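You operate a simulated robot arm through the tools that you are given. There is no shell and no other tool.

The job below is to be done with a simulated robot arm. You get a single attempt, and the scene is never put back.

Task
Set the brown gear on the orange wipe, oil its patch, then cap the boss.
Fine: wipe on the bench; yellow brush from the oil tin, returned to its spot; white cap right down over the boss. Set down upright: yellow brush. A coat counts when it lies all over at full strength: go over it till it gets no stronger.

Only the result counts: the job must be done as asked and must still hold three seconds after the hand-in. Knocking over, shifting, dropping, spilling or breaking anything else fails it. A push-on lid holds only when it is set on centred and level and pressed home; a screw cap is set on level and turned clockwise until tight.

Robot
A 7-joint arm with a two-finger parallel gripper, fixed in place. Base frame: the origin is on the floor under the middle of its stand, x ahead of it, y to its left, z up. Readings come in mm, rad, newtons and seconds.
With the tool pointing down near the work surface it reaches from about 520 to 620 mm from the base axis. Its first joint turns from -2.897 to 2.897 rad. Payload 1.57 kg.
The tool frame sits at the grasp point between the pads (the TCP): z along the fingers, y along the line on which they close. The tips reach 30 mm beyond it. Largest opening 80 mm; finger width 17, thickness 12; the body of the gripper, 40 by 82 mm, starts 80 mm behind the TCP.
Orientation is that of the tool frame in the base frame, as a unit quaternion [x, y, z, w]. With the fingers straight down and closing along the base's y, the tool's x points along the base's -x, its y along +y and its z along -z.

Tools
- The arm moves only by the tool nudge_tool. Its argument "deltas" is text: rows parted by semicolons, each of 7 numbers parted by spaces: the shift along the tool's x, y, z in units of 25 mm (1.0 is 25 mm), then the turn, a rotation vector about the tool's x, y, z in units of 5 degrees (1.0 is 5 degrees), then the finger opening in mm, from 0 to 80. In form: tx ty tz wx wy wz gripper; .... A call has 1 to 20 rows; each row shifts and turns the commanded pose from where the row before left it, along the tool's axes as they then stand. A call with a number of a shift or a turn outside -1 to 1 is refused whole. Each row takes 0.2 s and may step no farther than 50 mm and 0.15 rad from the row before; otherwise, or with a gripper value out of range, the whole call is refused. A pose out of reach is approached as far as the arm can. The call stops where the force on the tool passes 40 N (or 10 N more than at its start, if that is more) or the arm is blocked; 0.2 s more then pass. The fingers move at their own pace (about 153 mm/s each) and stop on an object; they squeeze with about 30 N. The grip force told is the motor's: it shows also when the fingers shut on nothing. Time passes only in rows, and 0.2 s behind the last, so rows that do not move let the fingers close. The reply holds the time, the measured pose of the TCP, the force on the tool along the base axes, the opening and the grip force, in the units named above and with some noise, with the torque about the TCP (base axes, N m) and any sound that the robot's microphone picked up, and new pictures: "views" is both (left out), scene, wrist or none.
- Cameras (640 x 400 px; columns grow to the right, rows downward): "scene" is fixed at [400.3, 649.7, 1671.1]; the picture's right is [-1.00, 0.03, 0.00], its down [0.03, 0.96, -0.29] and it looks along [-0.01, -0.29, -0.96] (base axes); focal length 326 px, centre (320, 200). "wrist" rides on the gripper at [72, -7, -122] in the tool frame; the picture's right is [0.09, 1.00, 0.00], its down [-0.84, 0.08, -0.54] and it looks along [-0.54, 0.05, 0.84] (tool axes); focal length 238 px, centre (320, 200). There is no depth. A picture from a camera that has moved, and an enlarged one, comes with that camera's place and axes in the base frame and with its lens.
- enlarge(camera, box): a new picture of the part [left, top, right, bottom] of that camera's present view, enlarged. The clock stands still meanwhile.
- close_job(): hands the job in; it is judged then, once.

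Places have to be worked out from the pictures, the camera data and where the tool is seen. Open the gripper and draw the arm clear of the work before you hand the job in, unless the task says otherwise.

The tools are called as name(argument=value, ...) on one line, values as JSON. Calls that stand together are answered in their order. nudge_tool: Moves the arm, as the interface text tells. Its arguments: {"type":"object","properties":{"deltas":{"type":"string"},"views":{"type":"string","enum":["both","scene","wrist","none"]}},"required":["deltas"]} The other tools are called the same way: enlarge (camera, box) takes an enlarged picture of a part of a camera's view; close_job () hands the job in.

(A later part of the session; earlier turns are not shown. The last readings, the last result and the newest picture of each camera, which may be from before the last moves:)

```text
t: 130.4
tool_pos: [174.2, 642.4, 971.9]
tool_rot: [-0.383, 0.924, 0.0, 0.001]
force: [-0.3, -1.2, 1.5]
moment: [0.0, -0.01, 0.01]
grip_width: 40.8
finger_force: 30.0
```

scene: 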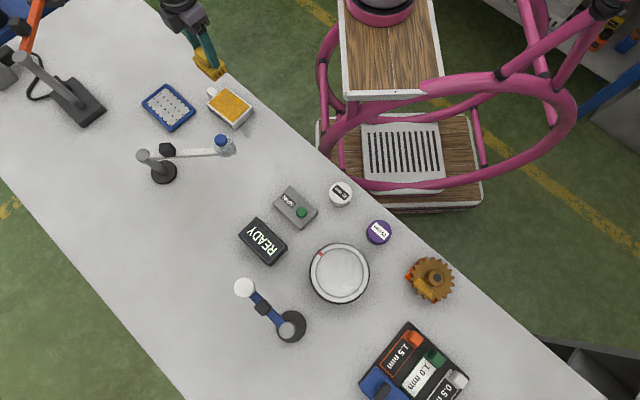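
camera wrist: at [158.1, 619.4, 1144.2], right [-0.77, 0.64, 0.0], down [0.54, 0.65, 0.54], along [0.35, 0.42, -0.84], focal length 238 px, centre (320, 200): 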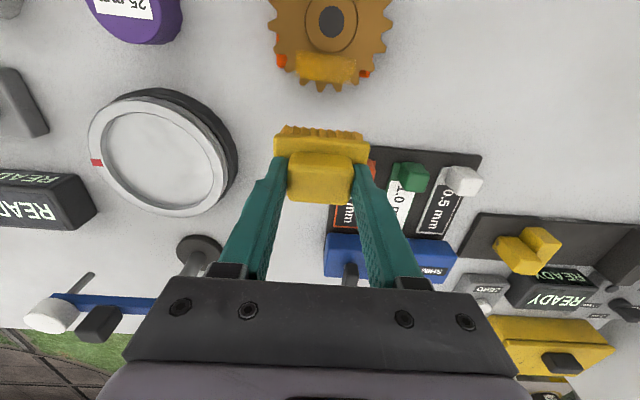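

Light contact has just begun. I'll press slightly and stroke within ±7 mm.

nudge_tool(deltas="0 0 0.03 0 0 0 36;0 0.14 0 0 0 0 36;0 0.14 0 0 0 0 36;0 -0.14 0 0 0 0 36;0 -0.14 0 0 0 0 36;0 -0.14 0 0 0 0 36;0 -0.14 0 0 0 0 36;0 0.14 0 0 0 0 36;0 0.14 0 0 0 0 36;0 0.14 0 0 0 0 36;0 0.14 0 0 0 0 36;0 -0.14 0 0 0 0 36;0 -0.14 0 0 0 0 36;0 -0.14 0 0 0 0 36;0 -0.14 0 0 0 0 36;0 0.14 0 0 0 0 36;0 0.14 0 0 0 0 36;0 0 0 0 0 0 36", views="none")

nudge_tool(deltas="0 0.14 0 0 0 0 36;0 0.14 0 0 0 0 36;0 0.14 0 0 0 0 36;0 -0.14 0 0 0 0 36;0 -0.14 0 0 0 0 36;0 -0.14 0 0 0 0 36;0 -0.14 0 0 0 0 36;0 -0.14 0 0 0 0 36;0 0.14 0 0 0 0 36;0 0.14 0 0 0 0 36;0 0.14 0 0 0 0 36;0 0.14 0 0 0 0 36;0 -0.14 0 0 0 0 36;0 -0.14 0 0 0 0 36;0 0 0 0 0 0 36", views="none")

nudge_tool(deltas="0 0 -0.4 0 0 0 36;0 0 -1 0 0 0 36;-1 0 -0.6 0 0 0 36;-0.8 0 0 0 0 0 36", views="wrist")

enlarge(camera="wrist", box=[250, 0, 410, 110])

```text
t: 134.2
tool_pos: [174.2, 642.3, 970.5]
tool_rot: [-0.382, 0.924, 0.0, 0.001]
force: [5.0, -2.2, 12.2]
moment: [-0.07, -0.28, -0.02]
grip_width: 41.2
finger_force: 30.0
```

```text
t: 137.4
tool_pos: [172.6, 642.8, 970.3]
tool_rot: [-0.383, 0.924, -0.001, 0.0]
force: [-2.3, 1.2, 7.0]
moment: [0.12, 0.1, 0.02]
grip_width: 41.0
finger_force: 29.5
```

```text
t: 138.4
tool_pos: [204.8, 673.3, 1019.9]
tool_rot: [-0.382, 0.924, 0.0, 0.001]
force: [-0.5, 0.1, 0.1]
moment: [0.01, -0.03, -0.01]
grip_width: 41.3
finger_force: 29.9
camera wrist: at [158.5, 618.6, 1141.1], right [-0.77, 0.64, 0.0], down [0.54, 0.65, 0.54], along [0.35, 0.42, -0.84], focal length 238 px, centre (320, 200)
```

wrist: 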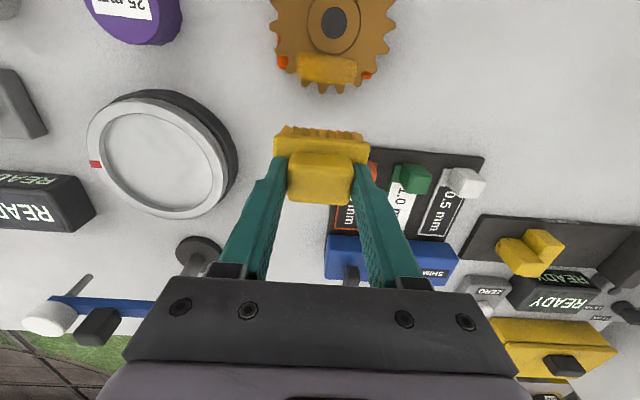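

```text
3.64 times, centred on (330, 55) of wrist
camera zoom: at [158.5, 618.6, 1141.1], right [-0.77, 0.64, 0.0], down [0.54, 0.65, 0.54], along [0.35, 0.42, -0.84], focal length 867 px, centre (284, 727)
```

zoom: 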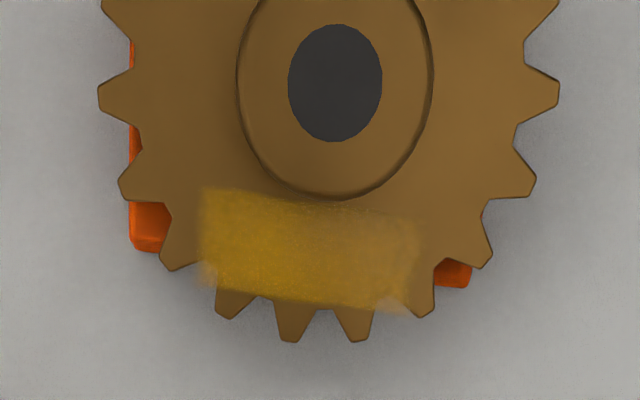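

I'll step the arm back toward the robot so the fixed camera gives an unobstructed view of the coat.

nudge_tool(deltas="0 0 -1 0 0 0 36;1 0 -0.6 0 0 0 36;1 0 0 0 0 0 36;1 0 0 0 0 0 36;1 0 0 0 0 0 36;1 0 0 0 0 0 36;1 0 0 0 0 0 36", views="none")

enlarge(camera="scene", box=[405, 250, 455, 310])

enlarge(camera="scene", box=[412, 274, 440, 302])

enlarge(camera="scene", box=[430, 210, 520, 290])

```text
t: 140.0
tool_pos: [98.9, 569.9, 1060.8]
tool_rot: [-0.383, 0.924, 0.0, 0.0]
force: [-0.2, -0.2, -0.9]
moment: [-0.01, 0.01, -0.03]
grip_width: 41.0
finger_force: 30.3
```

```text
6.67 times, centred on (430, 280) of scene
camera zoom: at [400.3, 649.7, 1671.1], right [-1.0, 0.03, 0.0], down [0.03, 0.96, -0.29], along [-0.01, -0.29, -0.96], focal length 2173 px, centre (-413, -333)
```

zoom: 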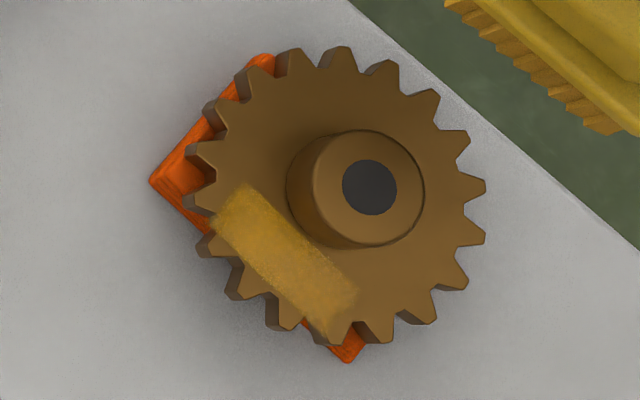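

```text
14.29 times, centred on (426, 288) of scene
camera zoom: at [400.3, 649.7, 1671.1], right [-1.0, 0.03, 0.0], down [0.03, 0.96, -0.29], along [-0.01, -0.29, -0.96], focal length 4657 px, centre (-1194, -1057)
```

zoom: 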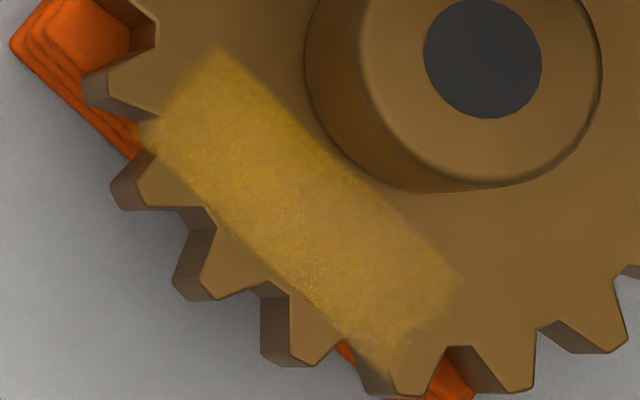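

```text
5.00 times, centred on (475, 250) of scene
camera zoom: at [400.3, 649.7, 1671.1], right [-1.0, 0.03, 0.0], down [0.03, 0.96, -0.29], along [-0.01, -0.29, -0.96], focal length 1630 px, centre (-455, -50)
```

zoom: 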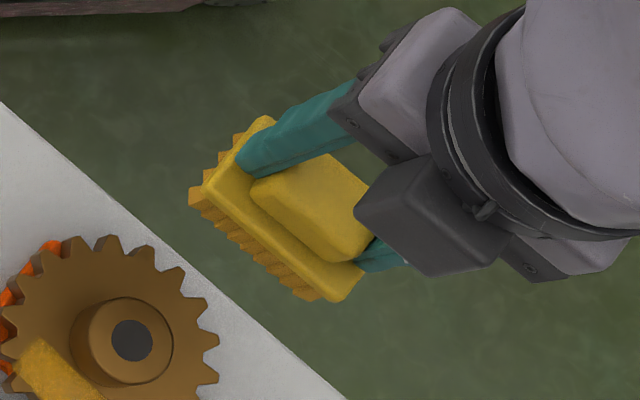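

The coat is a semi-transparent gold rectangle, and its +y end (lower right) is weaker. I'll go over that end with the brush shifted about 20 mm to +y.

nudge_tool(deltas="-0.83 0.18 0 0 0 0 36;-0.83 0.18 0 0 0 0 36;-0.83 0.18 0 0 0 0 36;-0.83 0.18 0 0 0 0 36;-0.83 0.18 0 0 0 0 36;0 0 0.9 0 0 0 36;0 0 0.9 0 0 0 36;0 0 0.9 0 0 0 36;0 0 0.72 0 0 0 36", views="none")

```text
t: 142.0
tool_pos: [156.4, 659.6, 975.5]
tool_rot: [-0.383, 0.924, 0.001, 0.0]
force: [0.2, 0.5, -1.5]
moment: [0.03, -0.02, -0.03]
grip_width: 41.1
finger_force: 30.0
```

nudge_tool(deltas="0 0 0.1 0 0 0 36;0 0 0.06 0 0 0 36;0 0 0.04 0 0 0 36", views="none")

```text
t: 142.8
tool_pos: [156.0, 660.1, 970.1]
tool_rot: [-0.383, 0.924, 0.0, 0.001]
force: [0.0, -1.3, 4.7]
moment: [-0.13, -0.11, 0.02]
grip_width: 40.8
finger_force: 29.9
```

nudge_tool(deltas="0 0.2 0.01 0 0 0 36;0 0.2 0 0 0 0 36;0 -0.2 0 0 0 0 36;0 -0.2 0 0 0 0 36;0 -0.2 0 0 0 0 36;0 -0.2 0 0 0 0 36;0 0.2 0 0 0 0 36;0 0.2 0 0 0 0 36;0 0.2 0 0 0 0 36;0 0.2 0 0 0 0 36;0 -0.2 0 0 0 0 36;0 -0.2 0 0 0 0 36;0 -0.2 0 0 0 0 36;0 -0.2 0 0 0 0 36;0 0.2 0 0 0 0 36;0 0.2 0 0 0 0 36;0 0.2 0 0 0 0 36;0 0.2 0 0 0 0 36;0 -0.2 0 0 0 0 36;0 -0.2 0 0 0 0 36", views="none")

nudge_tool(deltas="0 0 -0.4 0 0 0 36;0 0 -1 0 0 0 36;-1 -0.9 -0.6 0 0 0 36;-0.8 0 0 0 0 0 36", views="wrist")

enlarge(camera="wrist", box=[250, 0, 410, 110])

```text
t: 147.0
tool_pos: [155.3, 657.5, 968.9]
tool_rot: [-0.383, 0.924, 0.001, 0.0]
force: [-2.7, 3.2, 11.8]
moment: [0.13, 0.1, -0.04]
grip_width: 41.2
finger_force: 29.9
```

```text
t: 148.0
tool_pos: [203.9, 673.0, 1018.3]
tool_rot: [-0.383, 0.924, -0.001, 0.0]
force: [-0.1, -0.8, -1.1]
moment: [-0.01, -0.01, -0.01]
grip_width: 41.0
finger_force: 30.5
camera wrist: at [157.2, 616.9, 1139.2], right [-0.77, 0.64, 0.0], down [0.54, 0.65, 0.54], along [0.35, 0.42, -0.84], focal length 238 px, centre (320, 200)
```

wrist: 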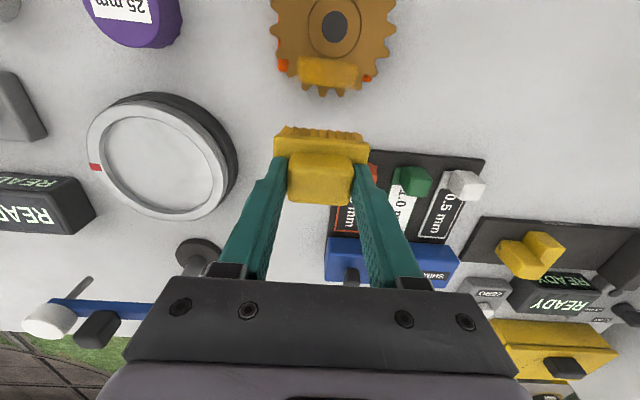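

```text
3.64 times, centred on (330, 55) of wrist
camera zoom: at [157.2, 616.9, 1139.2], right [-0.77, 0.64, 0.0], down [0.54, 0.65, 0.54], along [0.35, 0.42, -0.84], focal length 867 px, centre (284, 727)
```

zoom: 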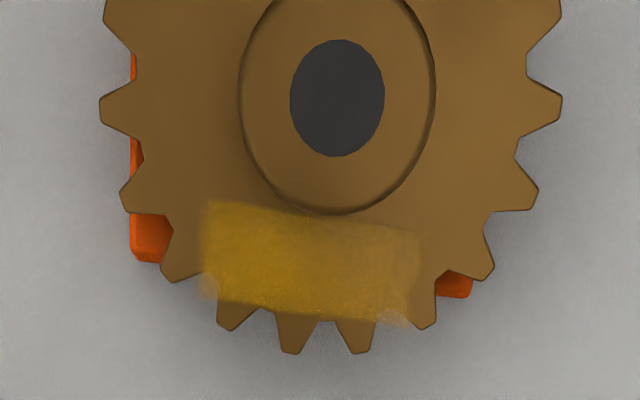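

enlarge(camera="wrist", box=[285, 48, 325, 98])

enlarge(camera="wrist", box=[325, 48, 370, 98])

enlarge(camera="wrist", box=[290, 45, 365, 95])

```text
8.00 times, centred on (305, 73) of wrist
camera zoom: at [157.2, 616.9, 1139.2], right [-0.77, 0.64, 0.0], down [0.54, 0.65, 0.54], along [0.35, 0.42, -0.84], focal length 1907 px, centre (440, 1216)
```

zoom: 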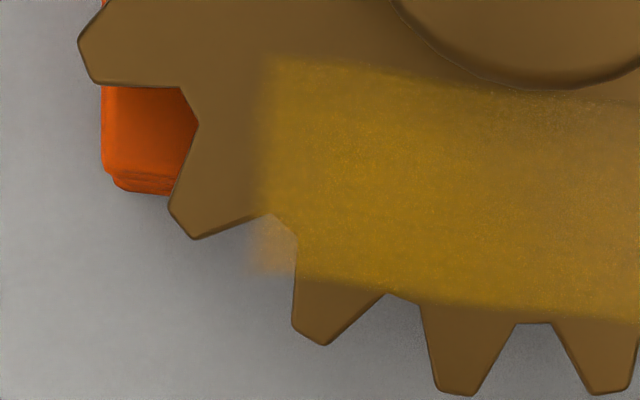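

```text
8.00 times, centred on (348, 73) of wrist
camera zoom: at [157.2, 616.9, 1139.2], right [-0.77, 0.64, 0.0], down [0.54, 0.65, 0.54], along [0.35, 0.42, -0.84], focal length 1907 px, centre (100, 1216)
```

zoom: 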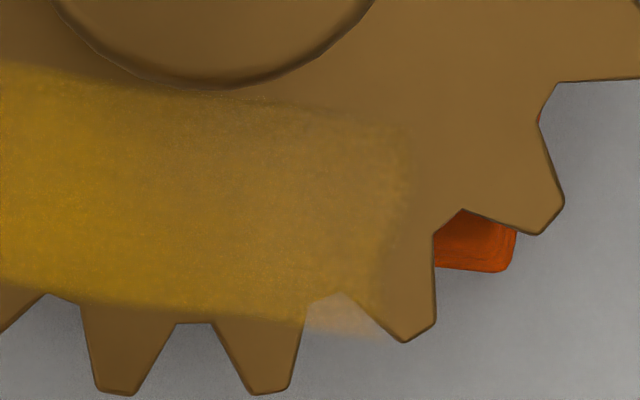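

```text
8.00 times, centred on (328, 70) of wrist
camera zoom: at [157.2, 616.9, 1139.2], right [-0.77, 0.64, 0.0], down [0.54, 0.65, 0.54], along [0.35, 0.42, -0.84], focal length 1907 px, centre (260, 1240)
```

zoom: 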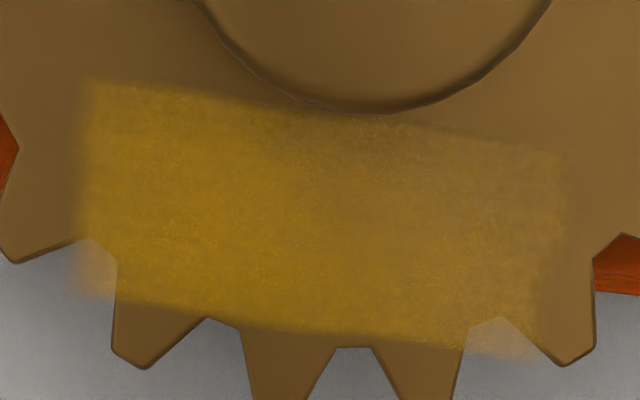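

Close up, the left and middle are strong but the right (+y) end is still paler, so it isn't at full strength all over and the brush load matters. I'll recharge and keep working on the weaker end.

nudge_tool(deltas="0 0 -0.92 0 0 0 36;0 0 -0.92 0 0 0 36;0 0 -0.92 0 0 0 36;0 0 -0.92 0 0 0 36;0.1086 -0.995 0 0 0 0 36;0.1086 -0.995 0 0 0 0 36;0.1086 -0.995 0 0 0 0 36;0.1086 -0.995 0 0 0 0 36;0.1086 -0.995 0 0 0 0 36;0.1086 -0.995 0 0 0 0 36;0.1086 -0.995 0 0 0 0 36;0.1086 -0.995 0 0 0 0 36;0.1086 -0.995 0 0 0 0 36;0.1086 -0.995 0 0 0 0 36;0.1086 -0.995 0 0 0 0 36;0.1086 -0.995 0 0 0 0 36;0.1086 -0.995 0 0 0 0 36;0.1086 -0.995 0 0 0 0 36;0.1086 -0.995 0 0 0 0 36;0.1086 -0.995 0 0 0 0 36", views="none")

nudge_tool(deltas="0.1086 -0.995 0 0 0 0 36;0.1086 -0.995 0 0 0 0 36;0.1086 -0.995 0 0 0 0 36;0.1086 -0.995 0 0 0 0 36;0.1086 -0.995 0 0 0 0 36;0.1086 -0.995 0 0 0 0 36;0.1086 -0.995 0 0 0 0 36;0.1086 -0.995 0 0 0 0 36;0.1086 -0.995 0 0 0 0 36;0.1086 -0.995 0 0 0 0 36;0.1086 -0.995 0 0 0 0 36;0 0 1 0 0 0 36;0 0 1 0 0 0 36;0 0 1 0 0 0 36;0 0 1 0 0 0 36;0 0 1 0 0 0 36", views="wrist")

```text
t: 152.2
tool_pos: [454.3, 361.3, 1110.8]
tool_rot: [-0.383, 0.924, 0.0, 0.001]
force: [0.1, -0.4, -1.1]
moment: [-0.04, -0.02, -0.04]
grip_width: 41.1
finger_force: 29.6
```

```text
t: 155.6
tool_pos: [625.6, 147.8, 988.6]
tool_rot: [-0.382, 0.924, 0.0, -0.001]
force: [-0.5, 0.8, -0.7]
moment: [0.01, -0.01, 0.01]
grip_width: 40.9
finger_force: 30.6
camera wrist: at [580.0, 91.8, 1108.2], right [-0.77, 0.64, 0.0], down [0.54, 0.65, 0.54], along [0.35, 0.42, -0.84], focal length 238 px, centre (320, 200)
```

wrist: 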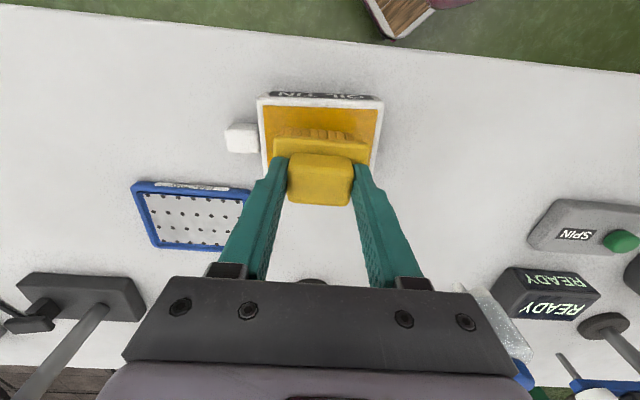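

nudge_tool(deltas="0 0 0.5 0 0 0 36;0 0 0.16 0 0 0 36;0 0 0.08 0 0 0 36", views="none")

```text
t: 156.4
tool_pos: [627.4, 148.1, 969.3]
tool_rot: [-0.383, 0.924, 0.0, 0.001]
force: [-1.7, -0.3, 0.4]
moment: [-0.05, 0.0, -0.01]
grip_width: 41.1
finger_force: 29.9
```

nudge_tool(deltas="0 0 0.05 0 0 0 36;0 0 0 0 0 0 36;0 0 0 0 0 0 36;0 0 0 0 0 0 36;0 0 0 0 0 0 36", views="none")

enlarge(camera="scene", box=[190, 70, 260, 130])

enlarge(camera="scene", box=[412, 274, 440, 302])

```text
t: 157.6
tool_pos: [627.2, 147.4, 968.7]
tool_rot: [-0.382, 0.924, 0.001, 0.001]
force: [-1.1, 0.9, 25.3]
moment: [0.3, -0.26, 0.01]
grip_width: 41.3
finger_force: 30.2
```

```text
6.67 times, centred on (225, 100) of scene
camera zoom: at [400.3, 649.7, 1671.1], right [-1.0, 0.03, 0.0], down [0.03, 0.96, -0.29], along [-0.01, -0.29, -0.96], focal length 2173 px, centre (953, 867)
```

zoom: 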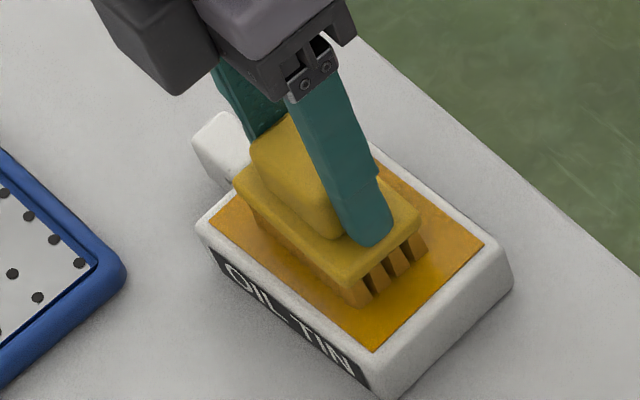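

```text
14.29 times, centred on (426, 288) of scene
camera zoom: at [400.3, 649.7, 1671.1], right [-1.0, 0.03, 0.0], down [0.03, 0.96, -0.29], along [-0.01, -0.29, -0.96], focal length 4657 px, centre (-1194, -1057)
```

zoom: 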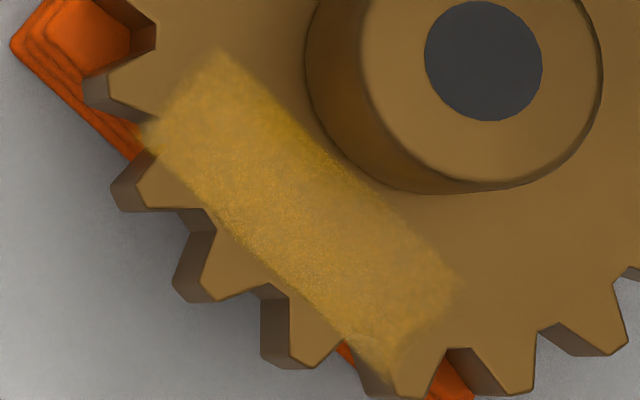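

From the scene view the coat is more even now. I'll lift and make another round with the fresh load, centred a little toward +y.

nudge_tool(deltas="0 0 -0.3 0 0 0 36;0 0 -0.8 0 0 0 36;0 0 -1 0 0 0 36;0 0 -1 0 0 0 36;0 0 -1 0 0 0 36;0 0 -1 0 0 0 36;0 0 -0.6 0 0 0 36;-0.0417 0.973 0 0 0 0 36;-0.0417 0.973 0 0 0 0 36;-0.0417 0.973 0 0 0 0 36;-0.0417 0.973 0 0 0 0 36;-0.0417 0.973 0 0 0 0 36;-0.0417 0.973 0 0 0 0 36;-0.0417 0.973 0 0 0 0 36;-0.0417 0.973 0 0 0 0 36;-0.0417 0.973 0 0 0 0 36;-0.0417 0.973 0 0 0 0 36;-0.0417 0.973 0 0 0 0 36;-0.0417 0.973 0 0 0 0 36;-0.0417 0.973 0 0 0 0 36", views="none")

nudge_tool(deltas="-0.0417 0.973 0 0 0 0 36;-0.0417 0.973 0 0 0 0 36;-0.0417 0.973 0 0 0 0 36;-0.0417 0.973 0 0 0 0 36;-0.0417 0.973 0 0 0 0 36;-0.0417 0.973 0 0 0 0 36;-0.0417 0.973 0 0 0 0 36;-0.0417 0.973 0 0 0 0 36;-0.0417 0.973 0 0 0 0 36;-0.0417 0.973 0 0 0 0 36;-0.0417 0.973 0 0 0 0 36;-0.0417 0.973 0 0 0 0 36;-0.0417 0.973 0 0 0 0 36;-0.0417 0.973 0 0 0 0 36;-0.0417 0.973 0 0 0 0 36;0 0 1 0 0 0 36;0 0 1 0 0 0 36;0 0 1 0 0 0 36;0 0 1 0 0 0 36", views="wrist")

```text
t: 161.8
tool_pos: [411.3, 377.8, 1108.8]
tool_rot: [-0.382, 0.924, -0.001, 0.0]
force: [0.3, -0.5, -0.4]
moment: [0.02, 0.01, 0.02]
grip_width: 41.3
finger_force: 30.0
```

```text
t: 165.8
tool_pos: [166.6, 645.2, 1009.6]
tool_rot: [-0.383, 0.924, 0.0, 0.0]
force: [-0.7, 0.8, -0.8]
moment: [-0.01, 0.01, 0.03]
grip_width: 41.0
finger_force: 30.0
camera wrist: at [120.1, 591.2, 1129.5], right [-0.77, 0.64, 0.0], down [0.54, 0.65, 0.54], along [0.35, 0.42, -0.84], focal length 238 px, centre (320, 200)
```

wrist: 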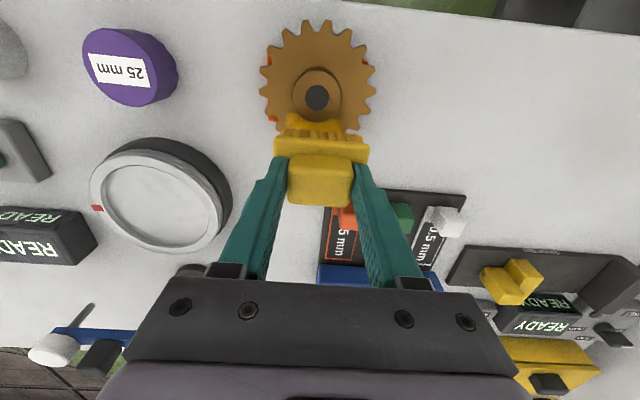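

I'm 40 mm outward from the gear centre, so I'll back off 2 mm to keep clear of the boss and then lower onto the patch.

nudge_tool(deltas="-0.08 0 0 0 0 0 36;0 0 0.8 0 0 0 36;0 0 0.6 0 0 0 36;0 0 0.12 0 0 0 36;0 0 0.04 0 0 0 36", views="none")

```text
t: 167.0
tool_pos: [167.5, 647.9, 970.7]
tool_rot: [-0.383, 0.924, 0.0, 0.0]
force: [0.3, -0.9, -0.7]
moment: [-0.01, 0.03, -0.01]
grip_width: 41.0
finger_force: 30.1
```

nudge_tool(deltas="0 0 0.05 0 0 0 36;0 0 0.04 0 0 0 36", views="none")

```text
t: 167.6
tool_pos: [167.4, 649.1, 969.5]
tool_rot: [-0.383, 0.924, 0.001, 0.0]
force: [0.4, -0.5, 9.7]
moment: [-0.14, -0.1, 0.0]
grip_width: 41.0
finger_force: 29.9
```

nudge_tool(deltas="0 0.2 0 0 0 0 36;0 0.2 0 0 0 0 36;0 -0.2 0 0 0 0 36;0 -0.2 0 0 0 0 36;0 -0.2 0 0 0 0 36;0 -0.2 0 0 0 0 36;0 0.2 0 0 0 0 36;0 0.2 0 0 0 0 36;0 0.2 0 0 0 0 36;0 0.2 0 0 0 0 36;0 -0.2 0 0 0 0 36;0 -0.2 0 0 0 0 36;0 -0.2 0 0 0 0 36;0 -0.2 0 0 0 0 36;0 0.2 0 0 0 0 36;0 0.2 0 0 0 0 36;0 0.2 0 0 0 0 36;0 0.2 0 0 0 0 36;0 -0.2 0 0 0 0 36;0 -0.2 0 0 0 0 36", views="none")

nudge_tool(deltas="0 0.2 0 0 0 0 36;0 0.2 0 0 0 0 36;0 -0.2 0 0 0 0 36;0 -0.2 0 0 0 0 36;0 -0.2 0 0 0 0 36;0 -0.2 0 0 0 0 36;0 -0.2 0 0 0 0 36;0 -0.2 0 0 0 0 36;0 0.2 0 0 0 0 36;0 0.2 0 0 0 0 36;0 0.2 0 0 0 0 36;0 0.2 0 0 0 0 36;0 -0.2 0 0 0 0 36;0 -0.2 0 0 0 0 36;0 0.2 0 0 0 0 36;0 0.2 0 0 0 0 36", views="none")

nudge_tool(deltas="0 0 -0.4 0 0 0 36;0 0 -1 0 0 0 36;-1 -0.3 -0.6 0 0 0 36;-0.8 0 0 0 0 0 36", views="wrist")

enlarge(camera="wrist", box=[290, 45, 365, 95])

enlarge(camera="wrist", box=[250, 0, 410, 110])

```text
t: 171.8
tool_pos: [166.0, 648.7, 969.5]
tool_rot: [-0.383, 0.924, 0.001, -0.001]
force: [-6.9, 4.4, 19.4]
moment: [0.1, 0.41, -0.1]
grip_width: 41.2
finger_force: 30.3
```

```text
t: 175.2
tool_pos: [168.5, 647.0, 969.3]
tool_rot: [-0.383, 0.924, -0.001, 0.001]
force: [6.1, -6.7, 20.0]
moment: [-0.41, -0.24, 0.1]
grip_width: 41.0
finger_force: 29.9
```

```text
t: 176.2
tool_pos: [205.7, 676.0, 1019.7]
tool_rot: [-0.382, 0.924, 0.0, 0.0]
force: [-1.0, -1.2, -0.5]
moment: [0.01, -0.03, -0.05]
grip_width: 41.0
finger_force: 30.1
camera wrist: at [158.2, 620.1, 1139.9], right [-0.77, 0.64, 0.0], down [0.54, 0.65, 0.54], along [0.35, 0.42, -0.84], focal length 238 px, centre (320, 200)
```

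wrist: 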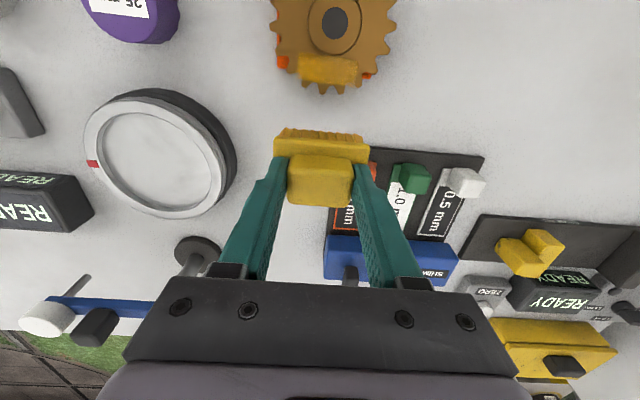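

```text
8.00 times, centred on (328, 70) of wrist
camera zoom: at [158.2, 620.1, 1139.9], right [-0.77, 0.64, 0.0], down [0.54, 0.65, 0.54], along [0.35, 0.42, -0.84], focal length 1907 px, centre (260, 1240)
```

zoom: 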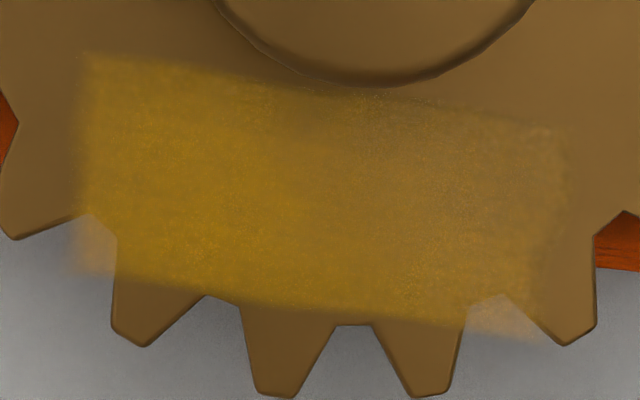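

```text
3.64 times, centred on (330, 55) of wrist
camera zoom: at [158.2, 620.1, 1139.9], right [-0.77, 0.64, 0.0], down [0.54, 0.65, 0.54], along [0.35, 0.42, -0.84], focal length 867 px, centre (284, 727)
```

zoom: 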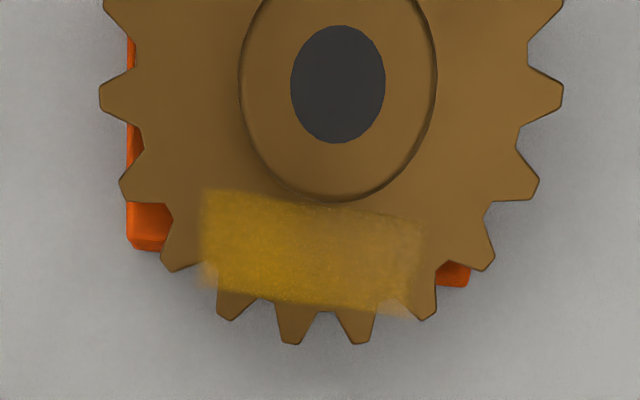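

I'll clear the arm again to get a consistent fixed-camera comparison of the coat.

nudge_tool(deltas="0 0 -1 0 0 0 36;1 0 -0.6 0 0 0 36;1 0 0 0 0 0 36;1 0 0 0 0 0 36;1 0 0 0 0 0 36;1 0 0 0 0 0 36;1 0 0 0 0 0 36", views="none")

enlarge(camera="scene", box=[412, 274, 440, 302])

enlarge(camera="scene", box=[405, 250, 455, 310])

enlarge(camera="scene", box=[430, 210, 520, 290])

```text
t: 177.8
tool_pos: [98.7, 568.5, 1057.8]
tool_rot: [-0.383, 0.924, 0.0, 0.0]
force: [0.4, 0.0, -0.9]
moment: [-0.03, 0.01, -0.03]
grip_width: 41.0
finger_force: 29.8
```

```text
14.29 times, centred on (426, 288) of scene
camera zoom: at [400.3, 649.7, 1671.1], right [-1.0, 0.03, 0.0], down [0.03, 0.96, -0.29], along [-0.01, -0.29, -0.96], focal length 4657 px, centre (-1194, -1057)
```

zoom: 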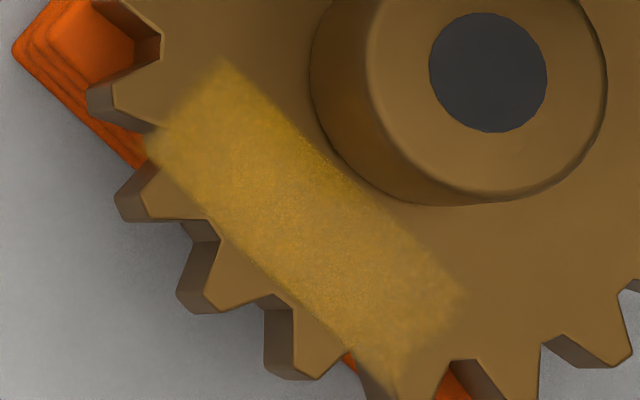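

```text
6.67 times, centred on (430, 280) of scene
camera zoom: at [400.3, 649.7, 1671.1], right [-1.0, 0.03, 0.0], down [0.03, 0.96, -0.29], along [-0.01, -0.29, -0.96], focal length 2173 px, centre (-413, -333)
```

zoom: 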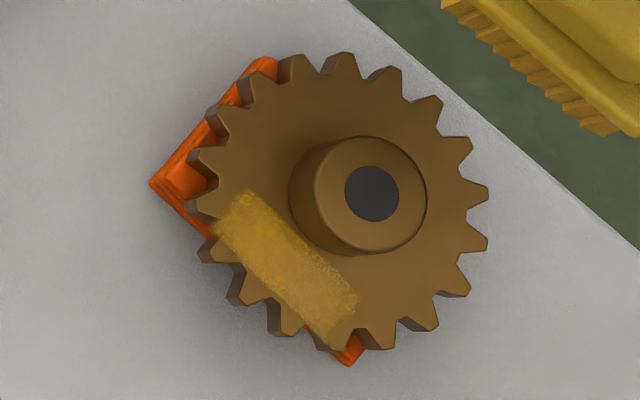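

```text
5.00 times, centred on (475, 250) of scene
camera zoom: at [400.3, 649.7, 1671.1], right [-1.0, 0.03, 0.0], down [0.03, 0.96, -0.29], along [-0.01, -0.29, -0.96], focal length 1630 px, centre (-455, -50)
```

zoom: 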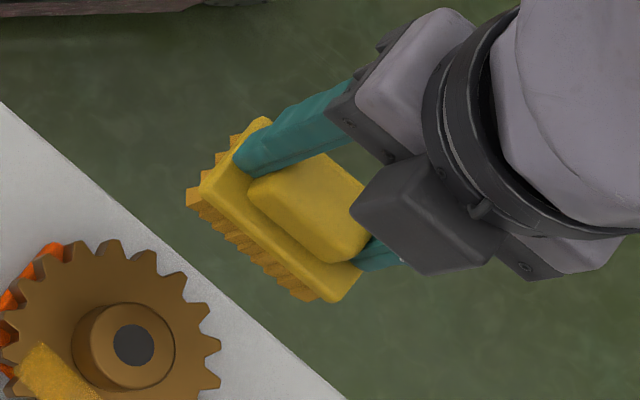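

The coat is now close to uniform, with the lower-right (+y) end still slightly pale, and the bristles have lightened again. I'll do another recharge and concentrate on that end.

nudge_tool(deltas="0 0 -1 0 0 0 36;0 0 -1 0 0 0 36;-0.9 -0.98 0 0 0 0 36;-0.9 -0.98 0 0 0 0 36;-0.3 -0.99 0 0 0 0 36;0 -0.99 0 0 0 0 36;0 -0.99 0 0 0 0 36;0 -0.99 0 0 0 0 36;0 -0.99 0 0 0 0 36;0 -0.99 0 0 0 0 36;0 -0.99 0 0 0 0 36;0 -0.99 0 0 0 0 36;0 -0.99 0 0 0 0 36;0 -0.99 0 0 0 0 36;0 -0.99 0 0 0 0 36;0 -0.99 0 0 0 0 36;0 -0.99 0 0 0 0 36;0 -0.99 0 0 0 0 36;0 -0.99 0 0 0 0 36;0 -0.99 0 0 0 0 36", views="none")

```text
t: 182.0
tool_pos: [450.4, 292.0, 1108.3]
tool_rot: [-0.383, 0.924, 0.0, 0.0]
force: [0.2, 0.4, -0.9]
moment: [-0.02, -0.02, -0.02]
grip_width: 41.2
finger_force: 30.4
```

nudge_tool(deltas="-0.088 -0.912 0 0 0 0 36;-0.088 -0.912 0 0 0 0 36;-0.088 -0.912 0 0 0 0 36;-0.088 -0.912 0 0 0 0 36;-0.088 -0.912 0 0 0 0 36;-0.088 -0.912 0 0 0 0 36;-0.088 -0.912 0 0 0 0 36;-0.088 -0.912 0 0 0 0 36;-0.088 -0.912 0 0 0 0 36;-0.088 -0.912 0 0 0 0 36;0 0 1 0 0 0 36;0 0 1 0 0 0 36;0 0 1 0 0 0 36;0 0 1 0 0 0 36;0 0 0.8 0 0 0 36", views="wrist")

enlarge(camera="scene", box=[190, 70, 260, 130])

```text
t: 185.2
tool_pos: [628.1, 144.8, 987.8]
tool_rot: [-0.383, 0.924, -0.001, 0.001]
force: [0.9, -0.4, -0.1]
moment: [-0.01, 0.05, -0.03]
grip_width: 40.9
finger_force: 29.5
camera wrist: at [581.5, 89.3, 1108.5], right [-0.77, 0.64, 0.0], down [0.54, 0.65, 0.54], along [0.35, 0.42, -0.84], focal length 238 px, centre (320, 200)
```

wrist: 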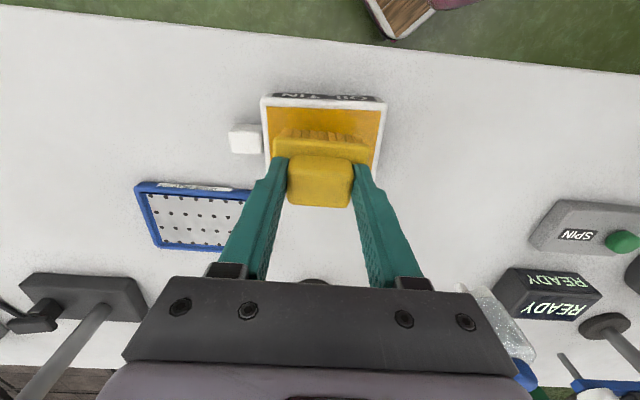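

```text
6.67 times, centred on (225, 100) of scene
camera zoom: at [400.3, 649.7, 1671.1], right [-1.0, 0.03, 0.0], down [0.03, 0.96, -0.29], along [-0.01, -0.29, -0.96], focal length 2173 px, centre (953, 867)
```

zoom: 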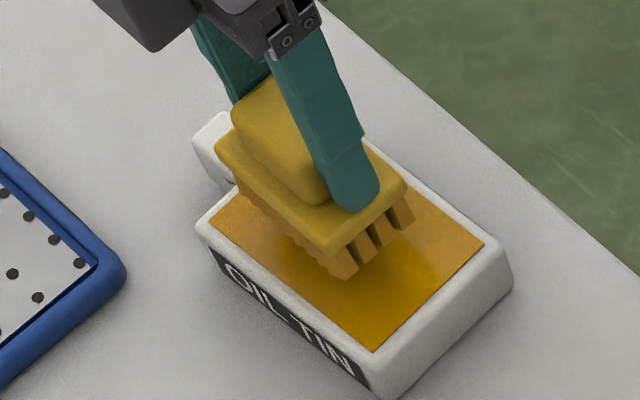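

nudge_tool(deltas="0 0 0.5 0 0 0 36;0 0 0.16 0 0 0 36;0 0 0.08 0 0 0 36;0 0 0.04 0 0 0 36;0 0 0 0 0 0 36;0 0 0 0 0 0 36;0 0 0 0 0 0 36", views="none")

enlarge(camera="scene", box=[190, 70, 260, 130])

```text
t: 186.8
tool_pos: [627.7, 145.4, 968.8]
tool_rot: [-0.383, 0.924, 0.0, 0.0]
force: [0.4, -0.3, -0.6]
moment: [0.01, -0.01, 0.03]
grip_width: 41.1
finger_force: 30.5
```

```text
6.67 times, centred on (225, 100) of scene
camera zoom: at [400.3, 649.7, 1671.1], right [-1.0, 0.03, 0.0], down [0.03, 0.96, -0.29], along [-0.01, -0.29, -0.96], focal length 2173 px, centre (953, 867)
```

zoom: 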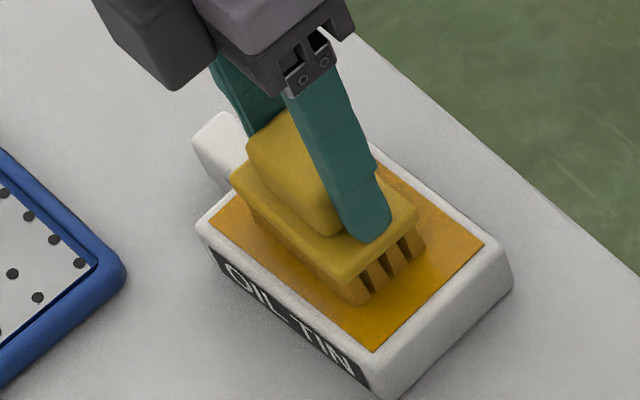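

nudge_tool(deltas="0 0 0.06 0 0 0 36;0 0 0.04 0 0 0 36;0 0 0 0 0 0 36;0 0 0 0 0 0 36;0 0 0 0 0 0 36;0 0 0 0 0 0 36", views="none")

enlarge(camera="scene", box=[190, 70, 260, 130])

```text
t: 188.2
tool_pos: [628.3, 145.2, 967.9]
tool_rot: [-0.382, 0.924, 0.0, 0.002]
force: [0.1, 1.5, 35.9]
moment: [0.4, -0.27, 0.0]
grip_width: 41.0
finger_force: 29.9
```

```text
6.67 times, centred on (225, 100) of scene
camera zoom: at [400.3, 649.7, 1671.1], right [-1.0, 0.03, 0.0], down [0.03, 0.96, -0.29], along [-0.01, -0.29, -0.96], focal length 2173 px, centre (953, 867)
```

zoom: 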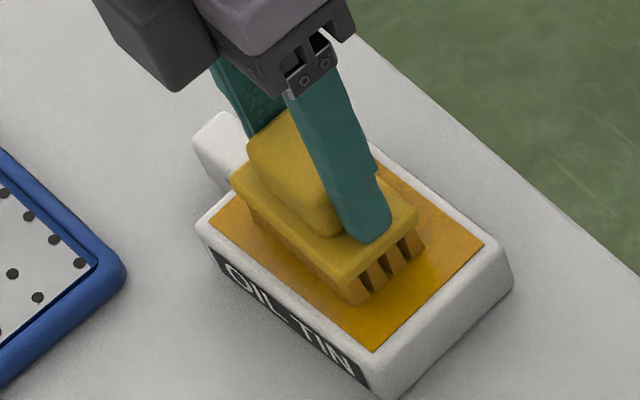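

Recharged. I'll return to the gear, targeting the +y end of the patch.

nudge_tool(deltas="0 0 -0.3 0 0 0 36;0 0 -0.8 0 0 0 36;0 0 -1 0 0 0 36;0 0 -1 0 0 0 36;0 0 -1 0 0 0 36;0 0 -1 0 0 0 36;0 0 -0.6 0 0 0 36;-0.0463 0.996 0 0 0 0 36;-0.0463 0.996 0 0 0 0 36;-0.0463 0.996 0 0 0 0 36;-0.0463 0.996 0 0 0 0 36;-0.0463 0.996 0 0 0 0 36;-0.0463 0.996 0 0 0 0 36;-0.0463 0.996 0 0 0 0 36;-0.0463 0.996 0 0 0 0 36;-0.0463 0.996 0 0 0 0 36;-0.0463 0.996 0 0 0 0 36;-0.0463 0.996 0 0 0 0 36;-0.0463 0.996 0 0 0 0 36;-0.0463 0.996 0 0 0 0 36", views="none")

nudge_tool(deltas="-0.0463 0.996 0 0 0 0 36;-0.0463 0.996 0 0 0 0 36;-0.0463 0.996 0 0 0 0 36;-0.0463 0.996 0 0 0 0 36;-0.0463 0.996 0 0 0 0 36;-0.0463 0.996 0 0 0 0 36;-0.0463 0.996 0 0 0 0 36;-0.0463 0.996 0 0 0 0 36;-0.0463 0.996 0 0 0 0 36;-0.0463 0.996 0 0 0 0 36;-0.0463 0.996 0 0 0 0 36;-0.0463 0.996 0 0 0 0 36;-0.0463 0.996 0 0 0 0 36;-0.0463 0.996 0 0 0 0 36;-0.0463 0.996 0 0 0 0 36;0 0 1 0 0 0 36;0 0 1 0 0 0 36;0 0 1 0 0 0 36;0 0 1 0 0 0 36", views="wrist")

enlarge(camera="wrist", box=[240, 20, 400, 210])

```text
t: 192.4
tool_pos: [411.5, 384.1, 1107.5]
tool_rot: [-0.382, 0.924, -0.001, 0.0]
force: [0.0, -0.8, -1.3]
moment: [0.01, 0.03, -0.03]
grip_width: 40.9
finger_force: 29.7
```

```text
t: 196.4
tool_pos: [159.6, 662.7, 1010.2]
tool_rot: [-0.382, 0.924, 0.001, 0.001]
force: [0.3, -0.1, -0.2]
moment: [0.02, -0.01, 0.01]
grip_width: 41.0
finger_force: 30.9
camera wrist: at [112.9, 607.6, 1130.7], right [-0.77, 0.64, 0.0], down [0.54, 0.65, 0.54], along [0.35, 0.42, -0.84], focal length 238 px, centre (320, 200)
```

wrist: 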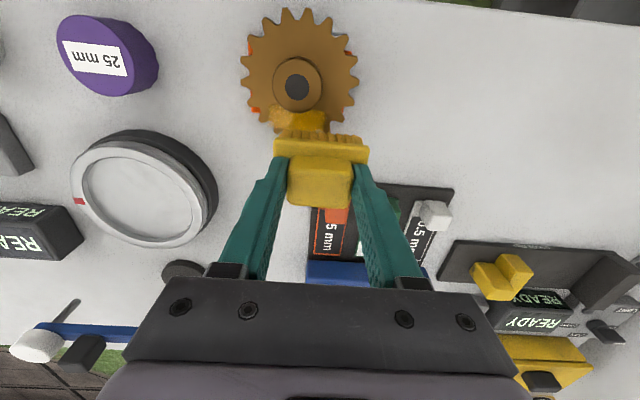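

```text
2.11 times, centred on (320, 115) of wrist
camera zoom: at [112.9, 607.6, 1130.7], right [-0.77, 0.64, 0.0], down [0.54, 0.65, 0.54], along [0.35, 0.42, -0.84], focal length 502 px, centre (320, 379)
```

zoom: 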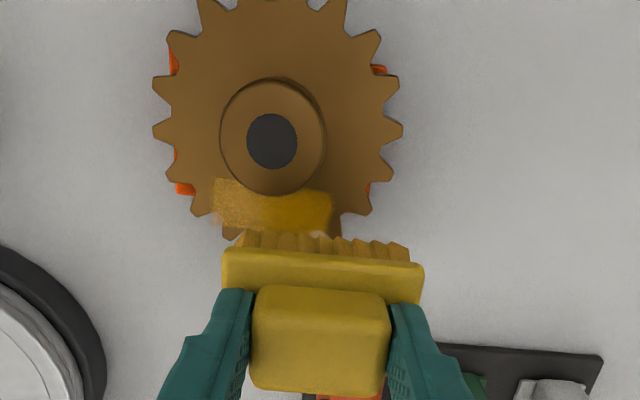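

In this view the right end looks deeper and the left lighter, so part of what I saw is shading. I'll do this round over the +y end anyway, then compare it properly.

nudge_tool(deltas="0.08 0 0 0 0 0 36;0 0 0.8 0 0 0 36;0 0 0.6 0 0 0 36;0 0 0.12 0 0 0 36;0 0 0.04 0 0 0 36", views="none")

```text
t: 197.6
tool_pos: [158.2, 661.2, 969.7]
tool_rot: [-0.383, 0.924, 0.0, 0.001]
force: [-0.1, -1.3, -0.4]
moment: [0.01, 0.02, 0.01]
grip_width: 41.1
finger_force: 30.3
```

nudge_tool(deltas="0 0 0.04 0 0 0 36;0 0 0.03 0 0 0 36", views="none")

```text
t: 198.2
tool_pos: [158.8, 660.7, 969.9]
tool_rot: [-0.383, 0.924, 0.001, 0.0]
force: [1.9, -0.4, 10.7]
moment: [-0.28, -0.2, 0.01]
grip_width: 41.0
finger_force: 29.8
```

nudge_tool(deltas="0 0.2 0 0 0 0 36;0 0.2 0 0 0 0 36;0 -0.2 0 0 0 0 36;0 -0.2 0 0 0 0 36;0 -0.2 0 0 0 0 36;0 -0.2 0 0 0 0 36;0 0.2 0 0 0 0 36;0 0.2 0 0 0 0 36;0 0.2 0 0 0 0 36;0 0.2 0 0 0 0 36;0 -0.2 0 0 0 0 36;0 -0.2 0 0 0 0 36;0 -0.2 0 0 0 0 36;0 -0.2 0 0 0 0 36;0 -0.2 0 0 0 0 36;0 -0.2 0 0 0 0 36;0 -0.2 0 0 0 0 36;0 0.2 0 0 0 0 36;0 0.2 0 0 0 0 36;0 0.2 0 0 0 0 36", views="none")

nudge_tool(deltas="0 -0.2 0 0 0 0 36;0 -0.2 0 0 0 0 36;0 -0.2 0 0 0 0 36;0 -0.2 0 0 0 0 36;0 0.2 0 0 0 0 36;0 0.2 0 0 0 0 36;0 0.2 0 0 0 0 36;0 0.2 0 0 0 0 36;0 -0.2 0 0 0 0 36;0 -0.2 0 0 0 0 36;0 -0.2 0 0 0 0 36;0 -0.2 0 0 0 0 36;0 0.2 0 0 0 0 36;0 0.2 0 0 0 0 36;0 0 0 0 0 0 36", views="none")

nudge_tool(deltas="0 0 -0.4 0 0 0 36;0 0 -1 0 0 0 36;0 0 -1 0 0 0 36;0 0 -1 0 0 0 36;1 0 0 0 0 0 36;1 0 0 0 0 0 36;1 0 0 0 0 0 36;1 0 0 0 0 0 36;1 0 0 0 0 0 36", views="none")

enlarge(camera="scene", box=[412, 274, 440, 302])

enlarge(camera="scene", box=[405, 250, 455, 310])

enlarge(camera="scene", box=[430, 210, 520, 290])

```text
t: 202.4
tool_pos: [166.1, 652.8, 969.1]
tool_rot: [-0.382, 0.924, -0.001, 0.001]
force: [6.1, -2.9, 17.7]
moment: [-0.33, -0.33, 0.11]
grip_width: 40.8
finger_force: 30.5
```

```text
t: 205.6
tool_pos: [173.1, 646.6, 968.5]
tool_rot: [-0.382, 0.924, 0.001, 0.001]
force: [9.8, -4.6, 23.7]
moment: [-0.4, -0.44, 0.09]
grip_width: 41.2
finger_force: 30.2
```

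```text
t: 207.6
tool_pos: [84.1, 559.4, 1054.8]
tool_rot: [-0.382, 0.924, 0.0, 0.0]
force: [0.3, 0.3, -0.7]
moment: [0.01, 0.03, 0.02]
grip_width: 41.0
finger_force: 29.8
```

```text
14.29 times, centred on (426, 288) of scene
camera zoom: at [400.3, 649.7, 1671.1], right [-1.0, 0.03, 0.0], down [0.03, 0.96, -0.29], along [-0.01, -0.29, -0.96], focal length 4657 px, centre (-1194, -1057)
```

zoom: 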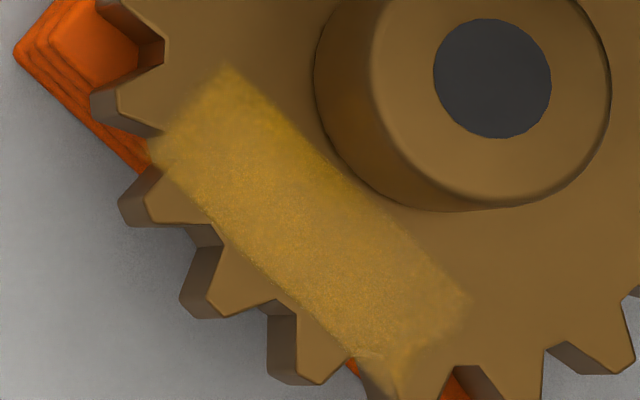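

```text
6.67 times, centred on (430, 280) of scene
camera zoom: at [400.3, 649.7, 1671.1], right [-1.0, 0.03, 0.0], down [0.03, 0.96, -0.29], along [-0.01, -0.29, -0.96], focal length 2173 px, centre (-413, -333)
```

zoom: 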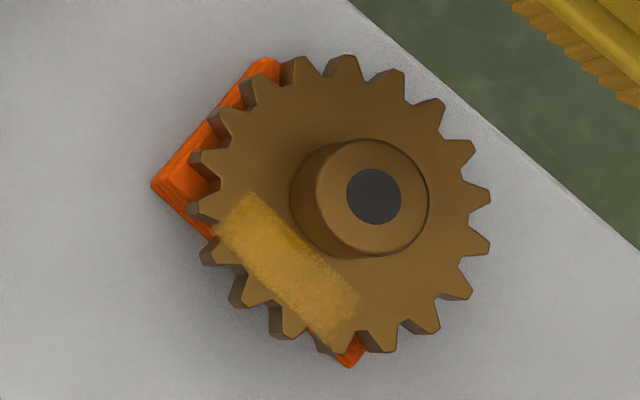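

```text
5.00 times, centred on (475, 250) of scene
camera zoom: at [400.3, 649.7, 1671.1], right [-1.0, 0.03, 0.0], down [0.03, 0.96, -0.29], along [-0.01, -0.29, -0.96], focal length 1630 px, centre (-455, -50)
```

zoom: 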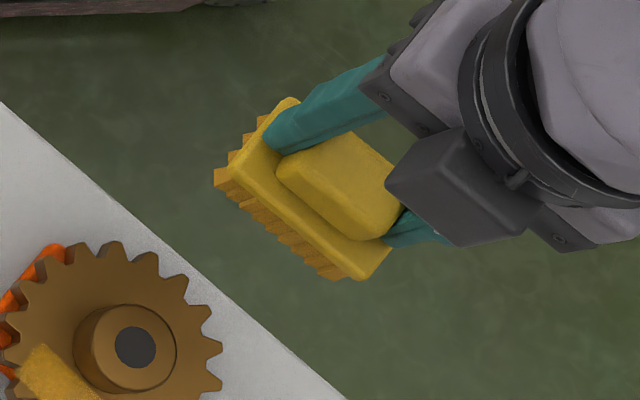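

The coat is now very even and barely changed this time, while the bristles stayed well loaded, so it's close to full strength. I'll do one more round over the centre and −y end to confirm that it gets no stronger.

nudge_tool(deltas="-0.994 -0.03 0 0 0 0 36;-0.994 -0.03 0 0 0 0 36;-0.994 -0.03 0 0 0 0 36;-0.994 -0.03 0 0 0 0 36;-0.994 -0.03 0 0 0 0 36;0 0 1 0 0 0 36;0 0 1 0 0 0 36;0 0 1 0 0 0 36;0 0 0.32 0 0 0 36;0 0 0.06 0 0 0 36", views="none")

```text
t: 209.8
tool_pos: [174.5, 645.3, 969.2]
tool_rot: [-0.382, 0.924, 0.001, 0.0]
force: [-0.5, 1.3, 3.6]
moment: [0.04, -0.01, 0.02]
grip_width: 41.1
finger_force: 30.0
```

nudge_tool(deltas="0 -0.2 0.02 0 0 0 36;0 -0.2 0 0 0 0 36;0 -0.2 0 0 0 0 36;0 0.2 0 0 0 0 36;0 0.2 0 0 0 0 36;0 0.2 0 0 0 0 36;0 0.2 0 0 0 0 36;0 -0.2 0 0 0 0 36;0 -0.2 0 0 0 0 36;0 -0.2 0 0 0 0 36;0 -0.2 0 0 0 0 36;0 0.2 0 0 0 0 36;0 0.2 0 0 0 0 36;0 0.2 0 0 0 0 36;0 0.2 0 0 0 0 36;0 -0.2 0 0 0 0 36;0 -0.2 0 0 0 0 36;0 -0.2 0 0 0 0 36;0 0.2 0 0 0 0 36;0 0.2 0 0 0 0 36", views="none")

nudge_tool(deltas="0 -0.2 0 0 0 0 36;0 -0.2 0 0 0 0 36;0 0.2 0 0 0 0 36;0 0.2 0 0 0 0 36;0 0.2 0 0 0 0 36;0 -0.2 0 0 0 0 36;0 -0.2 0 0 0 0 36;0 -0.2 0 0 0 0 36;0 0 0 0 0 0 36;0 0 0 0 0 0 36", views="none")

nudge_tool(deltas="0 0 -0.4 0 0 0 36;0 0 -1 0 0 0 36;0 0 -1 0 0 0 36;0 0 -1 0 0 0 36;1 0 0 0 0 0 36;1 0 0 0 0 0 36;1 0 0 0 0 0 36;1 0 0 0 0 0 36;1 0 0 0 0 0 36", views="none")

enlarge(camera="scene", box=[412, 274, 440, 302])

enlarge(camera="scene", box=[405, 250, 455, 310])

```text
t: 214.0
tool_pos: [176.1, 643.0, 968.0]
tool_rot: [-0.382, 0.924, 0.0, 0.0]
force: [7.6, -7.6, 26.3]
moment: [-0.58, -0.16, 0.15]
grip_width: 41.2
finger_force: 30.3
```

```text
t: 216.2
tool_pos: [180.5, 635.4, 969.2]
tool_rot: [-0.383, 0.924, 0.001, -0.001]
force: [-5.6, 1.4, 18.7]
moment: [0.05, 0.52, 0.01]
grip_width: 41.0
finger_force: 29.8
```

```text
t: 218.2
tool_pos: [93.6, 546.6, 1054.8]
tool_rot: [-0.383, 0.924, 0.0, 0.001]
force: [0.3, 0.3, -1.2]
moment: [0.0, 0.06, 0.0]
grip_width: 41.0
finger_force: 30.5
```

```text
14.29 times, centred on (426, 288) of scene
camera zoom: at [400.3, 649.7, 1671.1], right [-1.0, 0.03, 0.0], down [0.03, 0.96, -0.29], along [-0.01, -0.29, -0.96], focal length 4657 px, centre (-1194, -1057)
```

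zoom: 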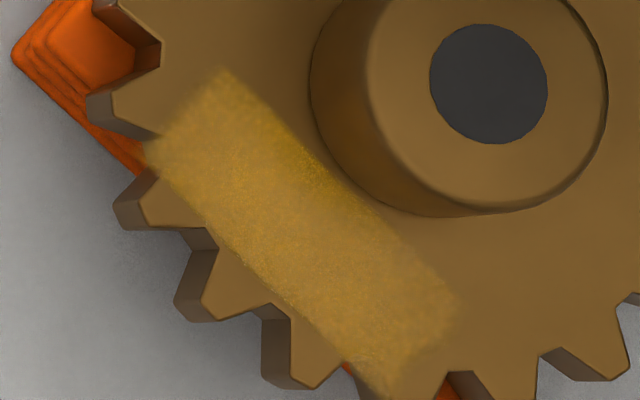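

```text
6.67 times, centred on (430, 280) of scene
camera zoom: at [400.3, 649.7, 1671.1], right [-1.0, 0.03, 0.0], down [0.03, 0.96, -0.29], along [-0.01, -0.29, -0.96], focal length 2173 px, centre (-413, -333)
```

zoom: 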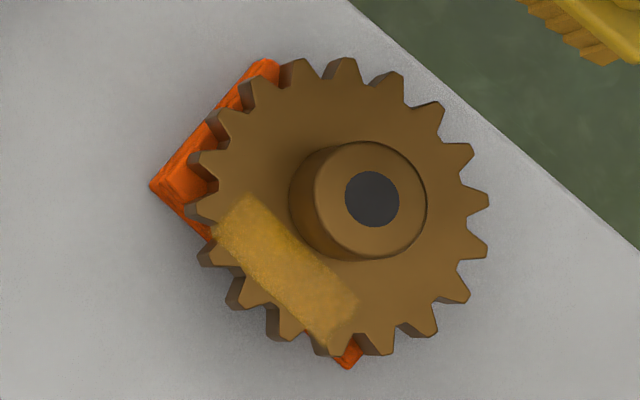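

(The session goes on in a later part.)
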